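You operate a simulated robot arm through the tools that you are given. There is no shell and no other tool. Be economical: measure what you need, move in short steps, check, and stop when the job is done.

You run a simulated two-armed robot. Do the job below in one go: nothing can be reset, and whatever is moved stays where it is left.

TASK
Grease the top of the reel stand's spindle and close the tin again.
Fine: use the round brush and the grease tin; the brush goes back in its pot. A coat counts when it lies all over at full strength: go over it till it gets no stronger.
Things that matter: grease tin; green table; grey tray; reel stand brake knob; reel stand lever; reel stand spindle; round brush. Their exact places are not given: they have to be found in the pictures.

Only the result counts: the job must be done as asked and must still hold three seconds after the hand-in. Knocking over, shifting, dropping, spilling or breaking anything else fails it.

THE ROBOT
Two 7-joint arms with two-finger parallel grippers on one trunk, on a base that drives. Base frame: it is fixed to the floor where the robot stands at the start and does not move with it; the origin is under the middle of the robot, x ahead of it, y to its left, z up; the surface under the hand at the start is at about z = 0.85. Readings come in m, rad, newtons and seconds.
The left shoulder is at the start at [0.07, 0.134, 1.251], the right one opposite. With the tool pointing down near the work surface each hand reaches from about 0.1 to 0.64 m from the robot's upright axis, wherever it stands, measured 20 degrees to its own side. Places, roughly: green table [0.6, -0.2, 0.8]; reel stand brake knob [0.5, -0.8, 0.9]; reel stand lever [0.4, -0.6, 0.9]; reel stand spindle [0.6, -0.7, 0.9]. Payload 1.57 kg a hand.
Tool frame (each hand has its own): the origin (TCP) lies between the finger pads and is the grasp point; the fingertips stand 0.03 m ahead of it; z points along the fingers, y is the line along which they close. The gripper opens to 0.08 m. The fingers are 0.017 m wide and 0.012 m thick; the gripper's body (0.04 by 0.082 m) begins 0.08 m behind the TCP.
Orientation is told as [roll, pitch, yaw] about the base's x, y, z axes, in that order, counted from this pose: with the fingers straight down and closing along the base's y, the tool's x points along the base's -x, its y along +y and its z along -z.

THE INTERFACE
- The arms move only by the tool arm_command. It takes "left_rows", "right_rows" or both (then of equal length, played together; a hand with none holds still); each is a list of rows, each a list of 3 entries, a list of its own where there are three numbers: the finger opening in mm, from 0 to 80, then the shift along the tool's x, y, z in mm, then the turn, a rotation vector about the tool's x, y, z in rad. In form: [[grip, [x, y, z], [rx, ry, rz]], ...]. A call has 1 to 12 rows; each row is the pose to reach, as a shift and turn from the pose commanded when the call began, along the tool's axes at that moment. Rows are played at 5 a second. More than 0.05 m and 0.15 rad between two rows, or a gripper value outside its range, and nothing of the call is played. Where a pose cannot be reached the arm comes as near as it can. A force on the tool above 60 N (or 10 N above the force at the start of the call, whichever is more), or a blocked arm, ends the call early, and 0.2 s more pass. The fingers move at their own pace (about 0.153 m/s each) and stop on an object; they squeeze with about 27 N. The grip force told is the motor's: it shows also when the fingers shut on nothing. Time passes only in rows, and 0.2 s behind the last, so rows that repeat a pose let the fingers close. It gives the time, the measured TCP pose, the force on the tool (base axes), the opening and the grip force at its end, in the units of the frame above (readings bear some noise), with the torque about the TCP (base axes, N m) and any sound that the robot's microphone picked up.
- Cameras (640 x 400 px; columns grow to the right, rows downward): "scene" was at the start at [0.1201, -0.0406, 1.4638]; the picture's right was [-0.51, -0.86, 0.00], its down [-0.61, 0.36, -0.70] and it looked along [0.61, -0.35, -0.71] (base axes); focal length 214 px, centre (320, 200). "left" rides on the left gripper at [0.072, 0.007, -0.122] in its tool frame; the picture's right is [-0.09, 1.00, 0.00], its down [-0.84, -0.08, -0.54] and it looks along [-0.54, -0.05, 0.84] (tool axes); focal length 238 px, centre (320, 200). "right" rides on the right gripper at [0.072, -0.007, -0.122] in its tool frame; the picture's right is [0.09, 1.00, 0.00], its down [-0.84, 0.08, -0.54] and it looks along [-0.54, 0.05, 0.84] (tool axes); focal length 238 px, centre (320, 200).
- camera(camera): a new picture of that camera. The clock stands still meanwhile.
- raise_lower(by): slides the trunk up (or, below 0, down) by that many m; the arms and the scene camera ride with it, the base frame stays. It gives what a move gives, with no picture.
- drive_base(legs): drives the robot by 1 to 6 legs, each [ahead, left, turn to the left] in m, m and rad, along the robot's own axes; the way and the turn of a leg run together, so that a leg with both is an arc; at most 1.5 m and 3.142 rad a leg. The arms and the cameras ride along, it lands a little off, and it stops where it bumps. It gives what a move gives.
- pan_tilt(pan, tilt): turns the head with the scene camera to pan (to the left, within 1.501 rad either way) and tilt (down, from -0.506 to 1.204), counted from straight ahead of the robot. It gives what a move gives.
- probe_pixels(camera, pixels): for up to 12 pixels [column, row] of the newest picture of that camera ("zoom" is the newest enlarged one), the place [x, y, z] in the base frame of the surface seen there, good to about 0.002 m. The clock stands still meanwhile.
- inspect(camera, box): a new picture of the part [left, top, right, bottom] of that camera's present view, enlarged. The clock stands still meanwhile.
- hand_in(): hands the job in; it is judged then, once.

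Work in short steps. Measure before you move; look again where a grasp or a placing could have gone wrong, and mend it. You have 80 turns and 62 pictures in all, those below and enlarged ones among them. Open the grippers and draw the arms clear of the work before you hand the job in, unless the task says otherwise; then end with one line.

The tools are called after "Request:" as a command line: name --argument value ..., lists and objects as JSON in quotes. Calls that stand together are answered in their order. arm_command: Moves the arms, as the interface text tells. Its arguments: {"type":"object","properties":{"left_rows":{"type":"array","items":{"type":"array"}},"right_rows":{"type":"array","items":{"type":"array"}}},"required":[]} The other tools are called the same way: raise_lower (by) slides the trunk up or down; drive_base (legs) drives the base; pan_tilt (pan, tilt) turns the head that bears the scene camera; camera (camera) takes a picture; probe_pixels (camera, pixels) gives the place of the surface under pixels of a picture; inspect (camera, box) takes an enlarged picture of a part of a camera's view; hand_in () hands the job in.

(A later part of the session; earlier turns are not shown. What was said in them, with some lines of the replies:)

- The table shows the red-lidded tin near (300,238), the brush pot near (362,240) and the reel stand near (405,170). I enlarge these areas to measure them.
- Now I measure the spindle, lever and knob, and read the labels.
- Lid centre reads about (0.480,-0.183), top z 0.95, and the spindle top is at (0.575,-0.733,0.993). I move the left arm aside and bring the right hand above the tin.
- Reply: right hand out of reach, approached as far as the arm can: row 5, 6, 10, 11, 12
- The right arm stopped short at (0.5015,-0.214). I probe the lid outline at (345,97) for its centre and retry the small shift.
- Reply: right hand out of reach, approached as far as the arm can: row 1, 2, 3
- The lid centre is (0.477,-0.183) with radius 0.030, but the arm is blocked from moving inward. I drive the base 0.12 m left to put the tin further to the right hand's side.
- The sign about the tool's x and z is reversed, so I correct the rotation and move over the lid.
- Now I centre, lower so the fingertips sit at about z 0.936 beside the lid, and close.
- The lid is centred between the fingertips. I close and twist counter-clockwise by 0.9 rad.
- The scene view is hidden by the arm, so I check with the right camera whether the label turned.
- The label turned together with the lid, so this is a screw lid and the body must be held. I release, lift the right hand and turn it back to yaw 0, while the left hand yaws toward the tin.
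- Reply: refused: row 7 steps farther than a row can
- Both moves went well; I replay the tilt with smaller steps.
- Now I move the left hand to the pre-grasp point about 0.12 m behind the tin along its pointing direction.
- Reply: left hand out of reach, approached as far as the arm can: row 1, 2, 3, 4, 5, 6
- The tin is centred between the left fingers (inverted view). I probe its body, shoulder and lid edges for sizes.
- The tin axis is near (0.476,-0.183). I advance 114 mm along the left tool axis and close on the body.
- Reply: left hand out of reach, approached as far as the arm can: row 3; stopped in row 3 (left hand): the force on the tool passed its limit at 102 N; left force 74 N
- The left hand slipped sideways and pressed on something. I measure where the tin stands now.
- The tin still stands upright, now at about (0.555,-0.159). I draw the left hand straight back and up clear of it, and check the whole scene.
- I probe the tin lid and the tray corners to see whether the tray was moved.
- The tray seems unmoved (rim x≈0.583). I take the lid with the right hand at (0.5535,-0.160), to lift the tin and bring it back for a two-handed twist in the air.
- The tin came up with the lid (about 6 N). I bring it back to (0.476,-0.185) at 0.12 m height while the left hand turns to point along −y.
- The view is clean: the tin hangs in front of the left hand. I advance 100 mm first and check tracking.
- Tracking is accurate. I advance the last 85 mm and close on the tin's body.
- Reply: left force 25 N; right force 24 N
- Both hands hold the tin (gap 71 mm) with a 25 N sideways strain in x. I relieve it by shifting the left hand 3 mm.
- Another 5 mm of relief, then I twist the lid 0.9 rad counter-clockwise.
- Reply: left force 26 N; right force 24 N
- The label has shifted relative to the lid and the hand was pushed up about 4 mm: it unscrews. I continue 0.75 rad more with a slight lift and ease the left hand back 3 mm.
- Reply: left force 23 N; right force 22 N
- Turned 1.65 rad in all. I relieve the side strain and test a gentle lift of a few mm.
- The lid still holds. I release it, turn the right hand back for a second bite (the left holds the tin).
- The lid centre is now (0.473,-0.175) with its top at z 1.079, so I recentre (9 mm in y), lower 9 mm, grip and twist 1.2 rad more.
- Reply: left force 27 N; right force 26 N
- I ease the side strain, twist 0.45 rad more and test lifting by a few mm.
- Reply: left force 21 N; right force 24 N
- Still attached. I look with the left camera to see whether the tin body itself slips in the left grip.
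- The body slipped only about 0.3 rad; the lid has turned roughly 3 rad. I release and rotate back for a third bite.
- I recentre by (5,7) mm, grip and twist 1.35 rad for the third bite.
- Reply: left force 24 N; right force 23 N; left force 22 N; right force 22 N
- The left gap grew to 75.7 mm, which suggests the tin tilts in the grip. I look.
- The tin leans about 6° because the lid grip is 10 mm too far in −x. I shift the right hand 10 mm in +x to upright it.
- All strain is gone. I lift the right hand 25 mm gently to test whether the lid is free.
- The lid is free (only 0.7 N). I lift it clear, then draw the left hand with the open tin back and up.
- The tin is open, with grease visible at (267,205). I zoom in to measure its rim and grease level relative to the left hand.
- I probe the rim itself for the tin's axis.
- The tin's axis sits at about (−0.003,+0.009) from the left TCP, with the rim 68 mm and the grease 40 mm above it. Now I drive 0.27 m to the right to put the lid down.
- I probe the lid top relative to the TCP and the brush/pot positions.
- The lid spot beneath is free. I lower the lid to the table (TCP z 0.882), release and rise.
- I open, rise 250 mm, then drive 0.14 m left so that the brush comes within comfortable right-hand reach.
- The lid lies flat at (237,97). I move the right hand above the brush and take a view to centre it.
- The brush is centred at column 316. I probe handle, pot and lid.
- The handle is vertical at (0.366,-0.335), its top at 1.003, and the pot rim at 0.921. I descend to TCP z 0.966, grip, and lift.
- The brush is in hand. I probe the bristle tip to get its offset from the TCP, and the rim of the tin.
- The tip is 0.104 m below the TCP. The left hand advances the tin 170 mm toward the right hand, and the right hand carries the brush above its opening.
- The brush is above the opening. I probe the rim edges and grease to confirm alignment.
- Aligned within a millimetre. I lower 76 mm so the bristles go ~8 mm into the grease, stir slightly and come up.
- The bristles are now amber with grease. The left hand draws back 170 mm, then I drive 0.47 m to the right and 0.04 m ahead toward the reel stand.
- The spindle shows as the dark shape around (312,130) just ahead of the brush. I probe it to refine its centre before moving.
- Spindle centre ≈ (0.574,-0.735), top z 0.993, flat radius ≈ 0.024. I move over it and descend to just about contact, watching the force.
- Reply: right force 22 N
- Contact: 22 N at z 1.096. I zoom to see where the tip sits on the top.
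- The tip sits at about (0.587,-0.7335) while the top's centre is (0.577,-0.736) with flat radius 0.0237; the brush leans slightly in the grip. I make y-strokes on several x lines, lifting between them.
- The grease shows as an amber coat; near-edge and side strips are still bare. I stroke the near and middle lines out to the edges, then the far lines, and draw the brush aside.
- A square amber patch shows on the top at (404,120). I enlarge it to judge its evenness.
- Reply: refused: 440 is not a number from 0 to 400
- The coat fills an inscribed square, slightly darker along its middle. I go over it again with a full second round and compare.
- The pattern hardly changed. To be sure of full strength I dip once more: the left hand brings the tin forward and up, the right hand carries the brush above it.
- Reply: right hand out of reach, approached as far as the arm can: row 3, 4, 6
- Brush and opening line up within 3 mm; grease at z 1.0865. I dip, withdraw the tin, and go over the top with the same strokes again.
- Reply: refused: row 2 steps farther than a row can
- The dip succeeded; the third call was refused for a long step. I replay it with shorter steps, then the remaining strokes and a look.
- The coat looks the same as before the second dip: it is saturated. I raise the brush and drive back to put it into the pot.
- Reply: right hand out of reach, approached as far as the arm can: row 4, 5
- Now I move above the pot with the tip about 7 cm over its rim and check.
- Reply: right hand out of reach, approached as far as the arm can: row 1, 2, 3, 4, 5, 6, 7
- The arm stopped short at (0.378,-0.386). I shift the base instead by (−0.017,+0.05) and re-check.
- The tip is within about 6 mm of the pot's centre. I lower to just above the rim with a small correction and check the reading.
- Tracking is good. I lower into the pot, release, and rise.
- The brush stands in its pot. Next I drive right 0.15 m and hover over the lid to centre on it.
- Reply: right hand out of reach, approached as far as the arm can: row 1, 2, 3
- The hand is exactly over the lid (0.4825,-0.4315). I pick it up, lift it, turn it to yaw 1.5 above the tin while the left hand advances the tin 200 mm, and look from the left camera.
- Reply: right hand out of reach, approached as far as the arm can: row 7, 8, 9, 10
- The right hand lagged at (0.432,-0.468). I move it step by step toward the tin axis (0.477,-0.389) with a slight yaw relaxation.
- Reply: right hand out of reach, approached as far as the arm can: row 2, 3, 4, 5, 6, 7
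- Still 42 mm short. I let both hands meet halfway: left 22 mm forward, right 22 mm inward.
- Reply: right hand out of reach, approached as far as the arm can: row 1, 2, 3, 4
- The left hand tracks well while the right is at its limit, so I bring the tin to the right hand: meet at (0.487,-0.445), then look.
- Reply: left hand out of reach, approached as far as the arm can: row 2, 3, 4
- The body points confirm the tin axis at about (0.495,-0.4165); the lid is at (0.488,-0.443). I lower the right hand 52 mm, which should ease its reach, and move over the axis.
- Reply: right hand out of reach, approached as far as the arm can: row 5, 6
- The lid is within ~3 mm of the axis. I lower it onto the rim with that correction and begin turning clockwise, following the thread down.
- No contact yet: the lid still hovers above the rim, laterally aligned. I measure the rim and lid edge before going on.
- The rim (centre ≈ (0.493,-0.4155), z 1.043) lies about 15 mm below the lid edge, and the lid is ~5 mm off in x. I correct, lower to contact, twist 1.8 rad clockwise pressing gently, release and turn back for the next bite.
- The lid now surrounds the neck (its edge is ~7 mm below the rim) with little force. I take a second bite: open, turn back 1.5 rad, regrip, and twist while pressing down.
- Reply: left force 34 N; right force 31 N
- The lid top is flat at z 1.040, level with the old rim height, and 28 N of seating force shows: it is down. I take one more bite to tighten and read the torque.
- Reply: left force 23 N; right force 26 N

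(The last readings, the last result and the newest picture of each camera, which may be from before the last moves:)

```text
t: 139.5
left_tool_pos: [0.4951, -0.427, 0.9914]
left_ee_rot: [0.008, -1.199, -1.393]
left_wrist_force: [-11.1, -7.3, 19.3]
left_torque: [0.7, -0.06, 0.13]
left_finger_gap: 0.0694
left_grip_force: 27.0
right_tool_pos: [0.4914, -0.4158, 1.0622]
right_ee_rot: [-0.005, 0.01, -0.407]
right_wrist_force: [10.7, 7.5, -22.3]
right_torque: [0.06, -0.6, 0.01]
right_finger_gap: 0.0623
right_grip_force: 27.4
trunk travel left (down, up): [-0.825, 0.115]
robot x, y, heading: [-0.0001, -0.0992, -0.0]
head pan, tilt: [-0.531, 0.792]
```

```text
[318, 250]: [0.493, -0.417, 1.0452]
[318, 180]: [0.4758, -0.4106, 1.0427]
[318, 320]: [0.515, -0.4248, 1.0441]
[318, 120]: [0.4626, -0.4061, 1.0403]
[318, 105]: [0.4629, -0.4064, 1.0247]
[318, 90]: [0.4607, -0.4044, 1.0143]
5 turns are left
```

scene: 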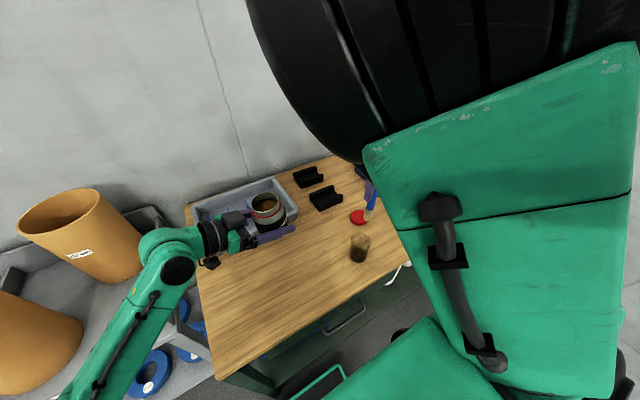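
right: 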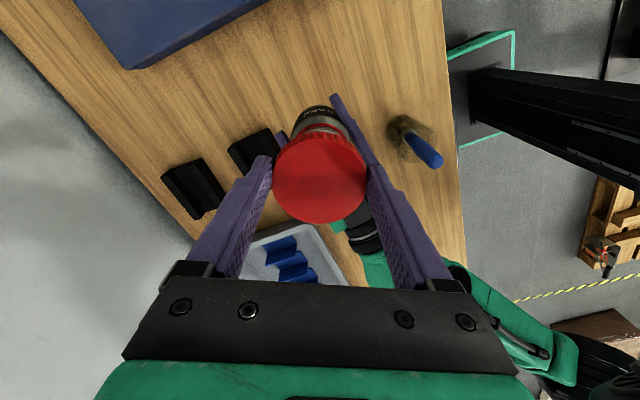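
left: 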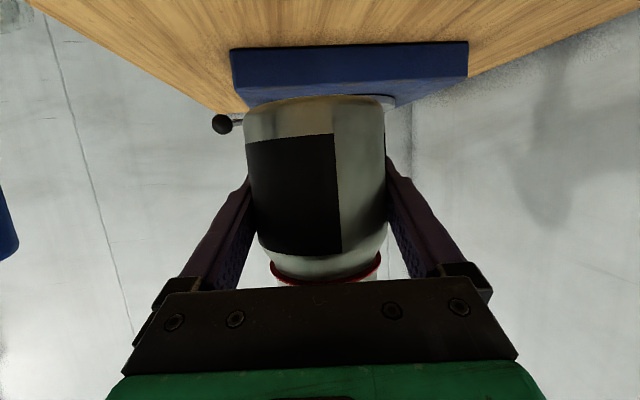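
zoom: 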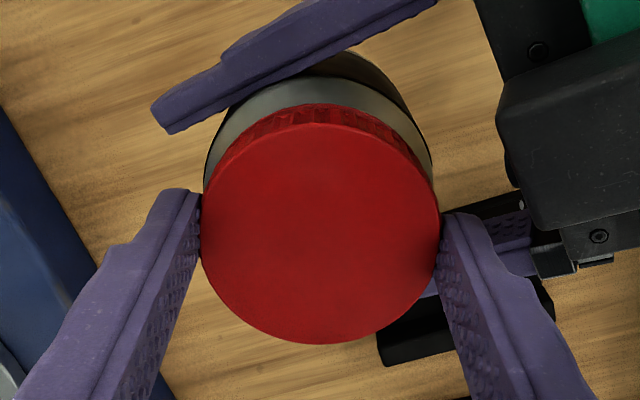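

A 22 N pull does not lift the lid off, so the thread holds. I take one last tightening bite, release the lid, raise the right hand, and lower the trunk 80 mm to bring the tin near the table.

Request:
arm_command --right_rows '[[45, [0, 0, 6], [0, 0, 0]], [80, [0, 0, 6], [0, 0, 0]], [80, [0, 0, 6], [0, 0, 0]], [80, [0, 0, 6], [0, 0, -0.15]], [80, [0, 0, 6], [0, 0, -0.3]], [80, [0, 0, 6], [0, 0, -0.45]], [80, [0, 0, 6], [0, 0, -0.6]], [80, [0, 0, 6], [0, 0, -0.75]], [80, [0, 0, 6], [0, 0, -0.9]], [80, [0, 0, 6], [0, 0, -1.05]], [80, [0, 0, 6], [0, 0, -1.2]], [80, [0, 0, 6], [0, 0, -1.35]]]'

Request:
arm_command --right_rows '[[45, [0, 0, 0], [0, 0, 0]], [45, [0, 0, 0], [0, 0, 0]], [45, [0, 0, 1], [0, 0, 0.15]], [45, [0, 0, 1], [0, 0, 0.3]], [45, [0, 0, 1], [0, 0, 0.45]], [45, [0, 0, 1], [0, 0, 0.6]], [45, [0, 0, 1], [0, 0, 0.75]], [45, [0, 0, 1], [0, 0, 0.9]], [45, [0, 0, 1], [0, 0, 1.05]], [45, [0, 0, 1], [0, 0, 1.2]], [45, [0, 0, 1], [0, 0, 1.35]]]'

Request:
arm_command --right_rows '[[80, [0, 0, 0], [0, 0, 0]], [80, [0, 0, 0], [0, 0, 0]], [80, [0, 0, -40], [0, 0, 0]], [80, [0, 0, -80], [0, 0, 0]], [80, [0, 0, -110], [0, 0, 0]]]'

Request:
raise_lower --by -0.078

Request:
camera --camera "right"

Request:
probe_pixels --camera "right" --pixels '[[320, 130], [320, 145], [320, 160], [330, 150], [310, 150], [320, 115]]'

```text
t: 142.1
left_tool_pos: [0.4949, -0.4252, 0.9883]
left_ee_rot: [0.003, -1.194, -1.386]
left_wrist_force: [0.2, -0.3, -3.8]
left_torque: [-0.05, -0.01, 0.01]
left_finger_gap: 0.0694
left_grip_force: 26.5
right_tool_pos: [0.4928, -0.4168, 1.0568]
right_ee_rot: [0.007, 0.005, 0.945]
right_wrist_force: [0.7, 0.6, 0.9]
right_torque: [0.02, -0.02, -0.03]
right_finger_gap: 0.08
right_grip_force: 0.0
trunk travel left (down, up): [-0.825, 0.115]
robot x, y, heading: [-0.0002, -0.104, 0.003]
head pan, tilt: [-0.531, 0.792]
```

```text
t: 144.5
left_tool_pos: [0.4952, -0.4253, 0.9876]
left_ee_rot: [0.006, -1.195, -1.385]
left_wrist_force: [0.8, -3.5, -2.2]
left_torque: [0.18, 0.05, -0.94]
left_finger_gap: 0.0701
left_grip_force: 27.2
right_tool_pos: [0.4926, -0.4147, 1.0564]
right_ee_rot: [-0.002, 0.007, -0.406]
right_wrist_force: [-1.0, 3.1, -0.4]
right_torque: [0.01, 0.01, 0.92]
right_finger_gap: 0.0628
right_grip_force: 26.6
trunk travel left (down, up): [-0.825, 0.115]
robot x, y, heading: [0.0002, -0.1032, 0.005]
head pan, tilt: [-0.531, 0.792]
```

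```text
t: 145.7
left_tool_pos: [0.4967, -0.4252, 0.9869]
left_ee_rot: [0.005, -1.194, -1.386]
left_wrist_force: [0.2, 0.3, -3.5]
left_torque: [-0.04, 0.0, 0.03]
left_finger_gap: 0.0696
left_grip_force: 27.2
right_tool_pos: [0.498, -0.4248, 1.1664]
right_ee_rot: [-0.005, 0.009, -0.406]
right_wrist_force: [0.6, -0.1, 0.1]
right_torque: [0.03, 0.0, -0.01]
right_finger_gap: 0.0799
right_grip_force: 0.0
right hand out of reach, approached as far as the arm can: row 4, 5
trunk travel left (down, up): [-0.825, 0.115]
robot x, y, heading: [-0.0004, -0.0982, 0.0]
head pan, tilt: [-0.531, 0.792]
```

```text
t: 146.8
left_tool_pos: [0.4967, -0.4256, 0.9112]
left_ee_rot: [0.006, -1.194, -1.387]
left_wrist_force: [0.6, -0.5, -3.4]
left_torque: [-0.03, -0.03, 0.01]
left_finger_gap: 0.0699
left_grip_force: 27.1
right_tool_pos: [0.4986, -0.4245, 1.0877]
right_ee_rot: [-0.006, 0.007, -0.406]
right_wrist_force: [0.4, -0.4, -0.7]
right_torque: [-0.06, 0.01, 0.02]
right_finger_gap: 0.08
right_grip_force: 0.1
trunk travel left (down, up): [-0.747, 0.193]
robot x, y, heading: [0.0002, -0.1011, 0.005]
head pan, tilt: [-0.531, 0.792]
```

```text
0 pictures are left
```

right: 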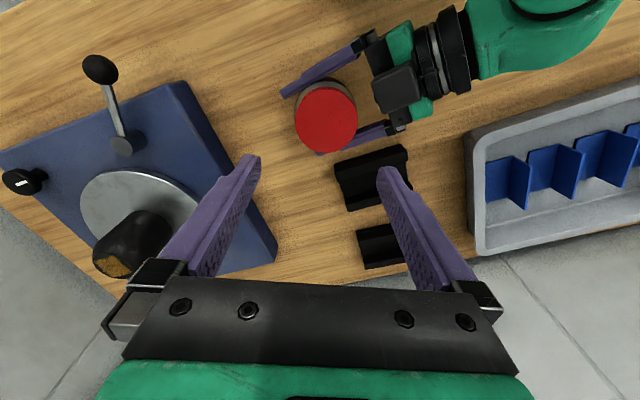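

```text
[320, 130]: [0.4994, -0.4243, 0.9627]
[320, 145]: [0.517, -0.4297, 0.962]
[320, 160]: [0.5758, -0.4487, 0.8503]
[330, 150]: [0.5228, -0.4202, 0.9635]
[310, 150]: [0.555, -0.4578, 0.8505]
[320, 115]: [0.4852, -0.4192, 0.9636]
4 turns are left
```

A final torque of 0.92 N m shows the lid is tight. The lid top at z 0.963 means 12 mm remain to the table, so I lower the trunk by that.

Request:
raise_lower --by -0.011

Request:
raise_lower --by -0.002

```text
t: 147.4
left_tool_pos: [0.4959, -0.4241, 0.8995]
left_ee_rot: [0.005, -1.194, -1.387]
left_wrist_force: [-0.7, 1.1, -1.0]
left_torque: [0.06, 0.03, 0.0]
left_finger_gap: 0.0698
left_grip_force: 26.8
right_tool_pos: [0.4986, -0.4249, 1.0784]
right_ee_rot: [-0.004, 0.006, -0.406]
right_wrist_force: [0.1, 0.8, -0.6]
right_torque: [0.01, -0.03, 0.01]
right_finger_gap: 0.0801
right_grip_force: 0.1
trunk travel left (down, up): [-0.736, 0.204]
robot x, y, heading: [-0.0014, -0.102, 0.0]
head pan, tilt: [-0.531, 0.792]
```

```text
t: 147.9
left_tool_pos: [0.4957, -0.4248, 0.9]
left_ee_rot: [0.012, -1.199, -1.393]
left_wrist_force: [3.9, -0.9, 9.8]
left_torque: [0.26, 0.03, -0.09]
left_finger_gap: 0.0697
left_grip_force: 26.8
right_tool_pos: [0.4987, -0.423, 1.0774]
right_ee_rot: [-0.002, 0.007, -0.406]
right_wrist_force: [0.0, 0.5, -0.4]
right_torque: [0.02, 0.03, 0.04]
right_finger_gap: 0.0799
right_grip_force: 0.1
trunk travel left (down, up): [-0.734, 0.206]
robot x, y, heading: [0.0008, -0.1077, 0.0]
head pan, tilt: [-0.531, 0.792]
3 turns are left
```

The tin stands on the table (+9.8 N). I open the left hand, retreat straight back along its axis, and raise the right hand.

Request:
arm_command --left_rows '[[80, [0, 0, 0], [0, 0, 0]], [80, [0, 0, 0], [0, 0, 0]], [80, [0, 0, 0], [0, 0, 0]], [80, [0, 0, -15], [0, 0, 0]], [80, [0, 0, -35], [0, 0, 0]], [80, [0, 0, -60], [0, 0, 0]], [80, [0, 0, -90], [0, 0, 0]], [80, [0, 0, -125], [0, 0, 0]], [80, [0, 0, -165], [0, 0, 0]], [80, [0, 0, -205], [0, 0, 0]], [80, [0, 0, -240], [0, 0, 0]]]' --right_rows '[[80, [0, 0, 0], [0, 0, 0]], [80, [0, 0, 0], [0, 0, 0]], [80, [0, 0, 0], [0, 0, 0]], [80, [0, 0, 0], [0, 0, 0]], [80, [0, 0, 0], [0, 0, 0]], [80, [0, 0, -20], [0, 0, 0]], [80, [0, 0, -40], [0, 0, 0]], [80, [0, 0, -60], [0, 0, 0]], [80, [0, 0, -60], [0, 0, 0]], [80, [0, 0, -60], [0, 0, 0]], [80, [0, 0, -60], [0, 0, 0]]]'

```text
t: 150.3
left_tool_pos: [0.4456, -0.2158, 0.9897]
left_ee_rot: [-0.002, -1.209, -1.4]
left_wrist_force: [-0.2, -0.1, -0.4]
left_torque: [0.01, 0.04, -0.01]
left_finger_gap: 0.08
left_grip_force: 0.1
right_tool_pos: [0.4967, -0.4234, 1.1365]
right_ee_rot: [-0.003, 0.005, -0.406]
right_wrist_force: [-0.5, -0.3, -0.4]
right_torque: [-0.01, 0.02, -0.02]
right_finger_gap: 0.0801
right_grip_force: 0.1
trunk travel left (down, up): [-0.734, 0.206]
robot x, y, heading: [0.001, -0.1021, 0.006]
head pan, tilt: [-0.531, 0.792]
2 turns are left
```

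Both hands are empty, open and clear of the work: no force on either. I hand the job in.

Request:
hand_in

```text
The job is handed in.
```

I greased the top of the spindle until a second dip made the coat no stronger, put the brush back in its pot and screwed the tin shut. The tin now stands on the green table at about (0.494, -0.416), not in its first place. I had no pictures left to check the tin after letting it go.
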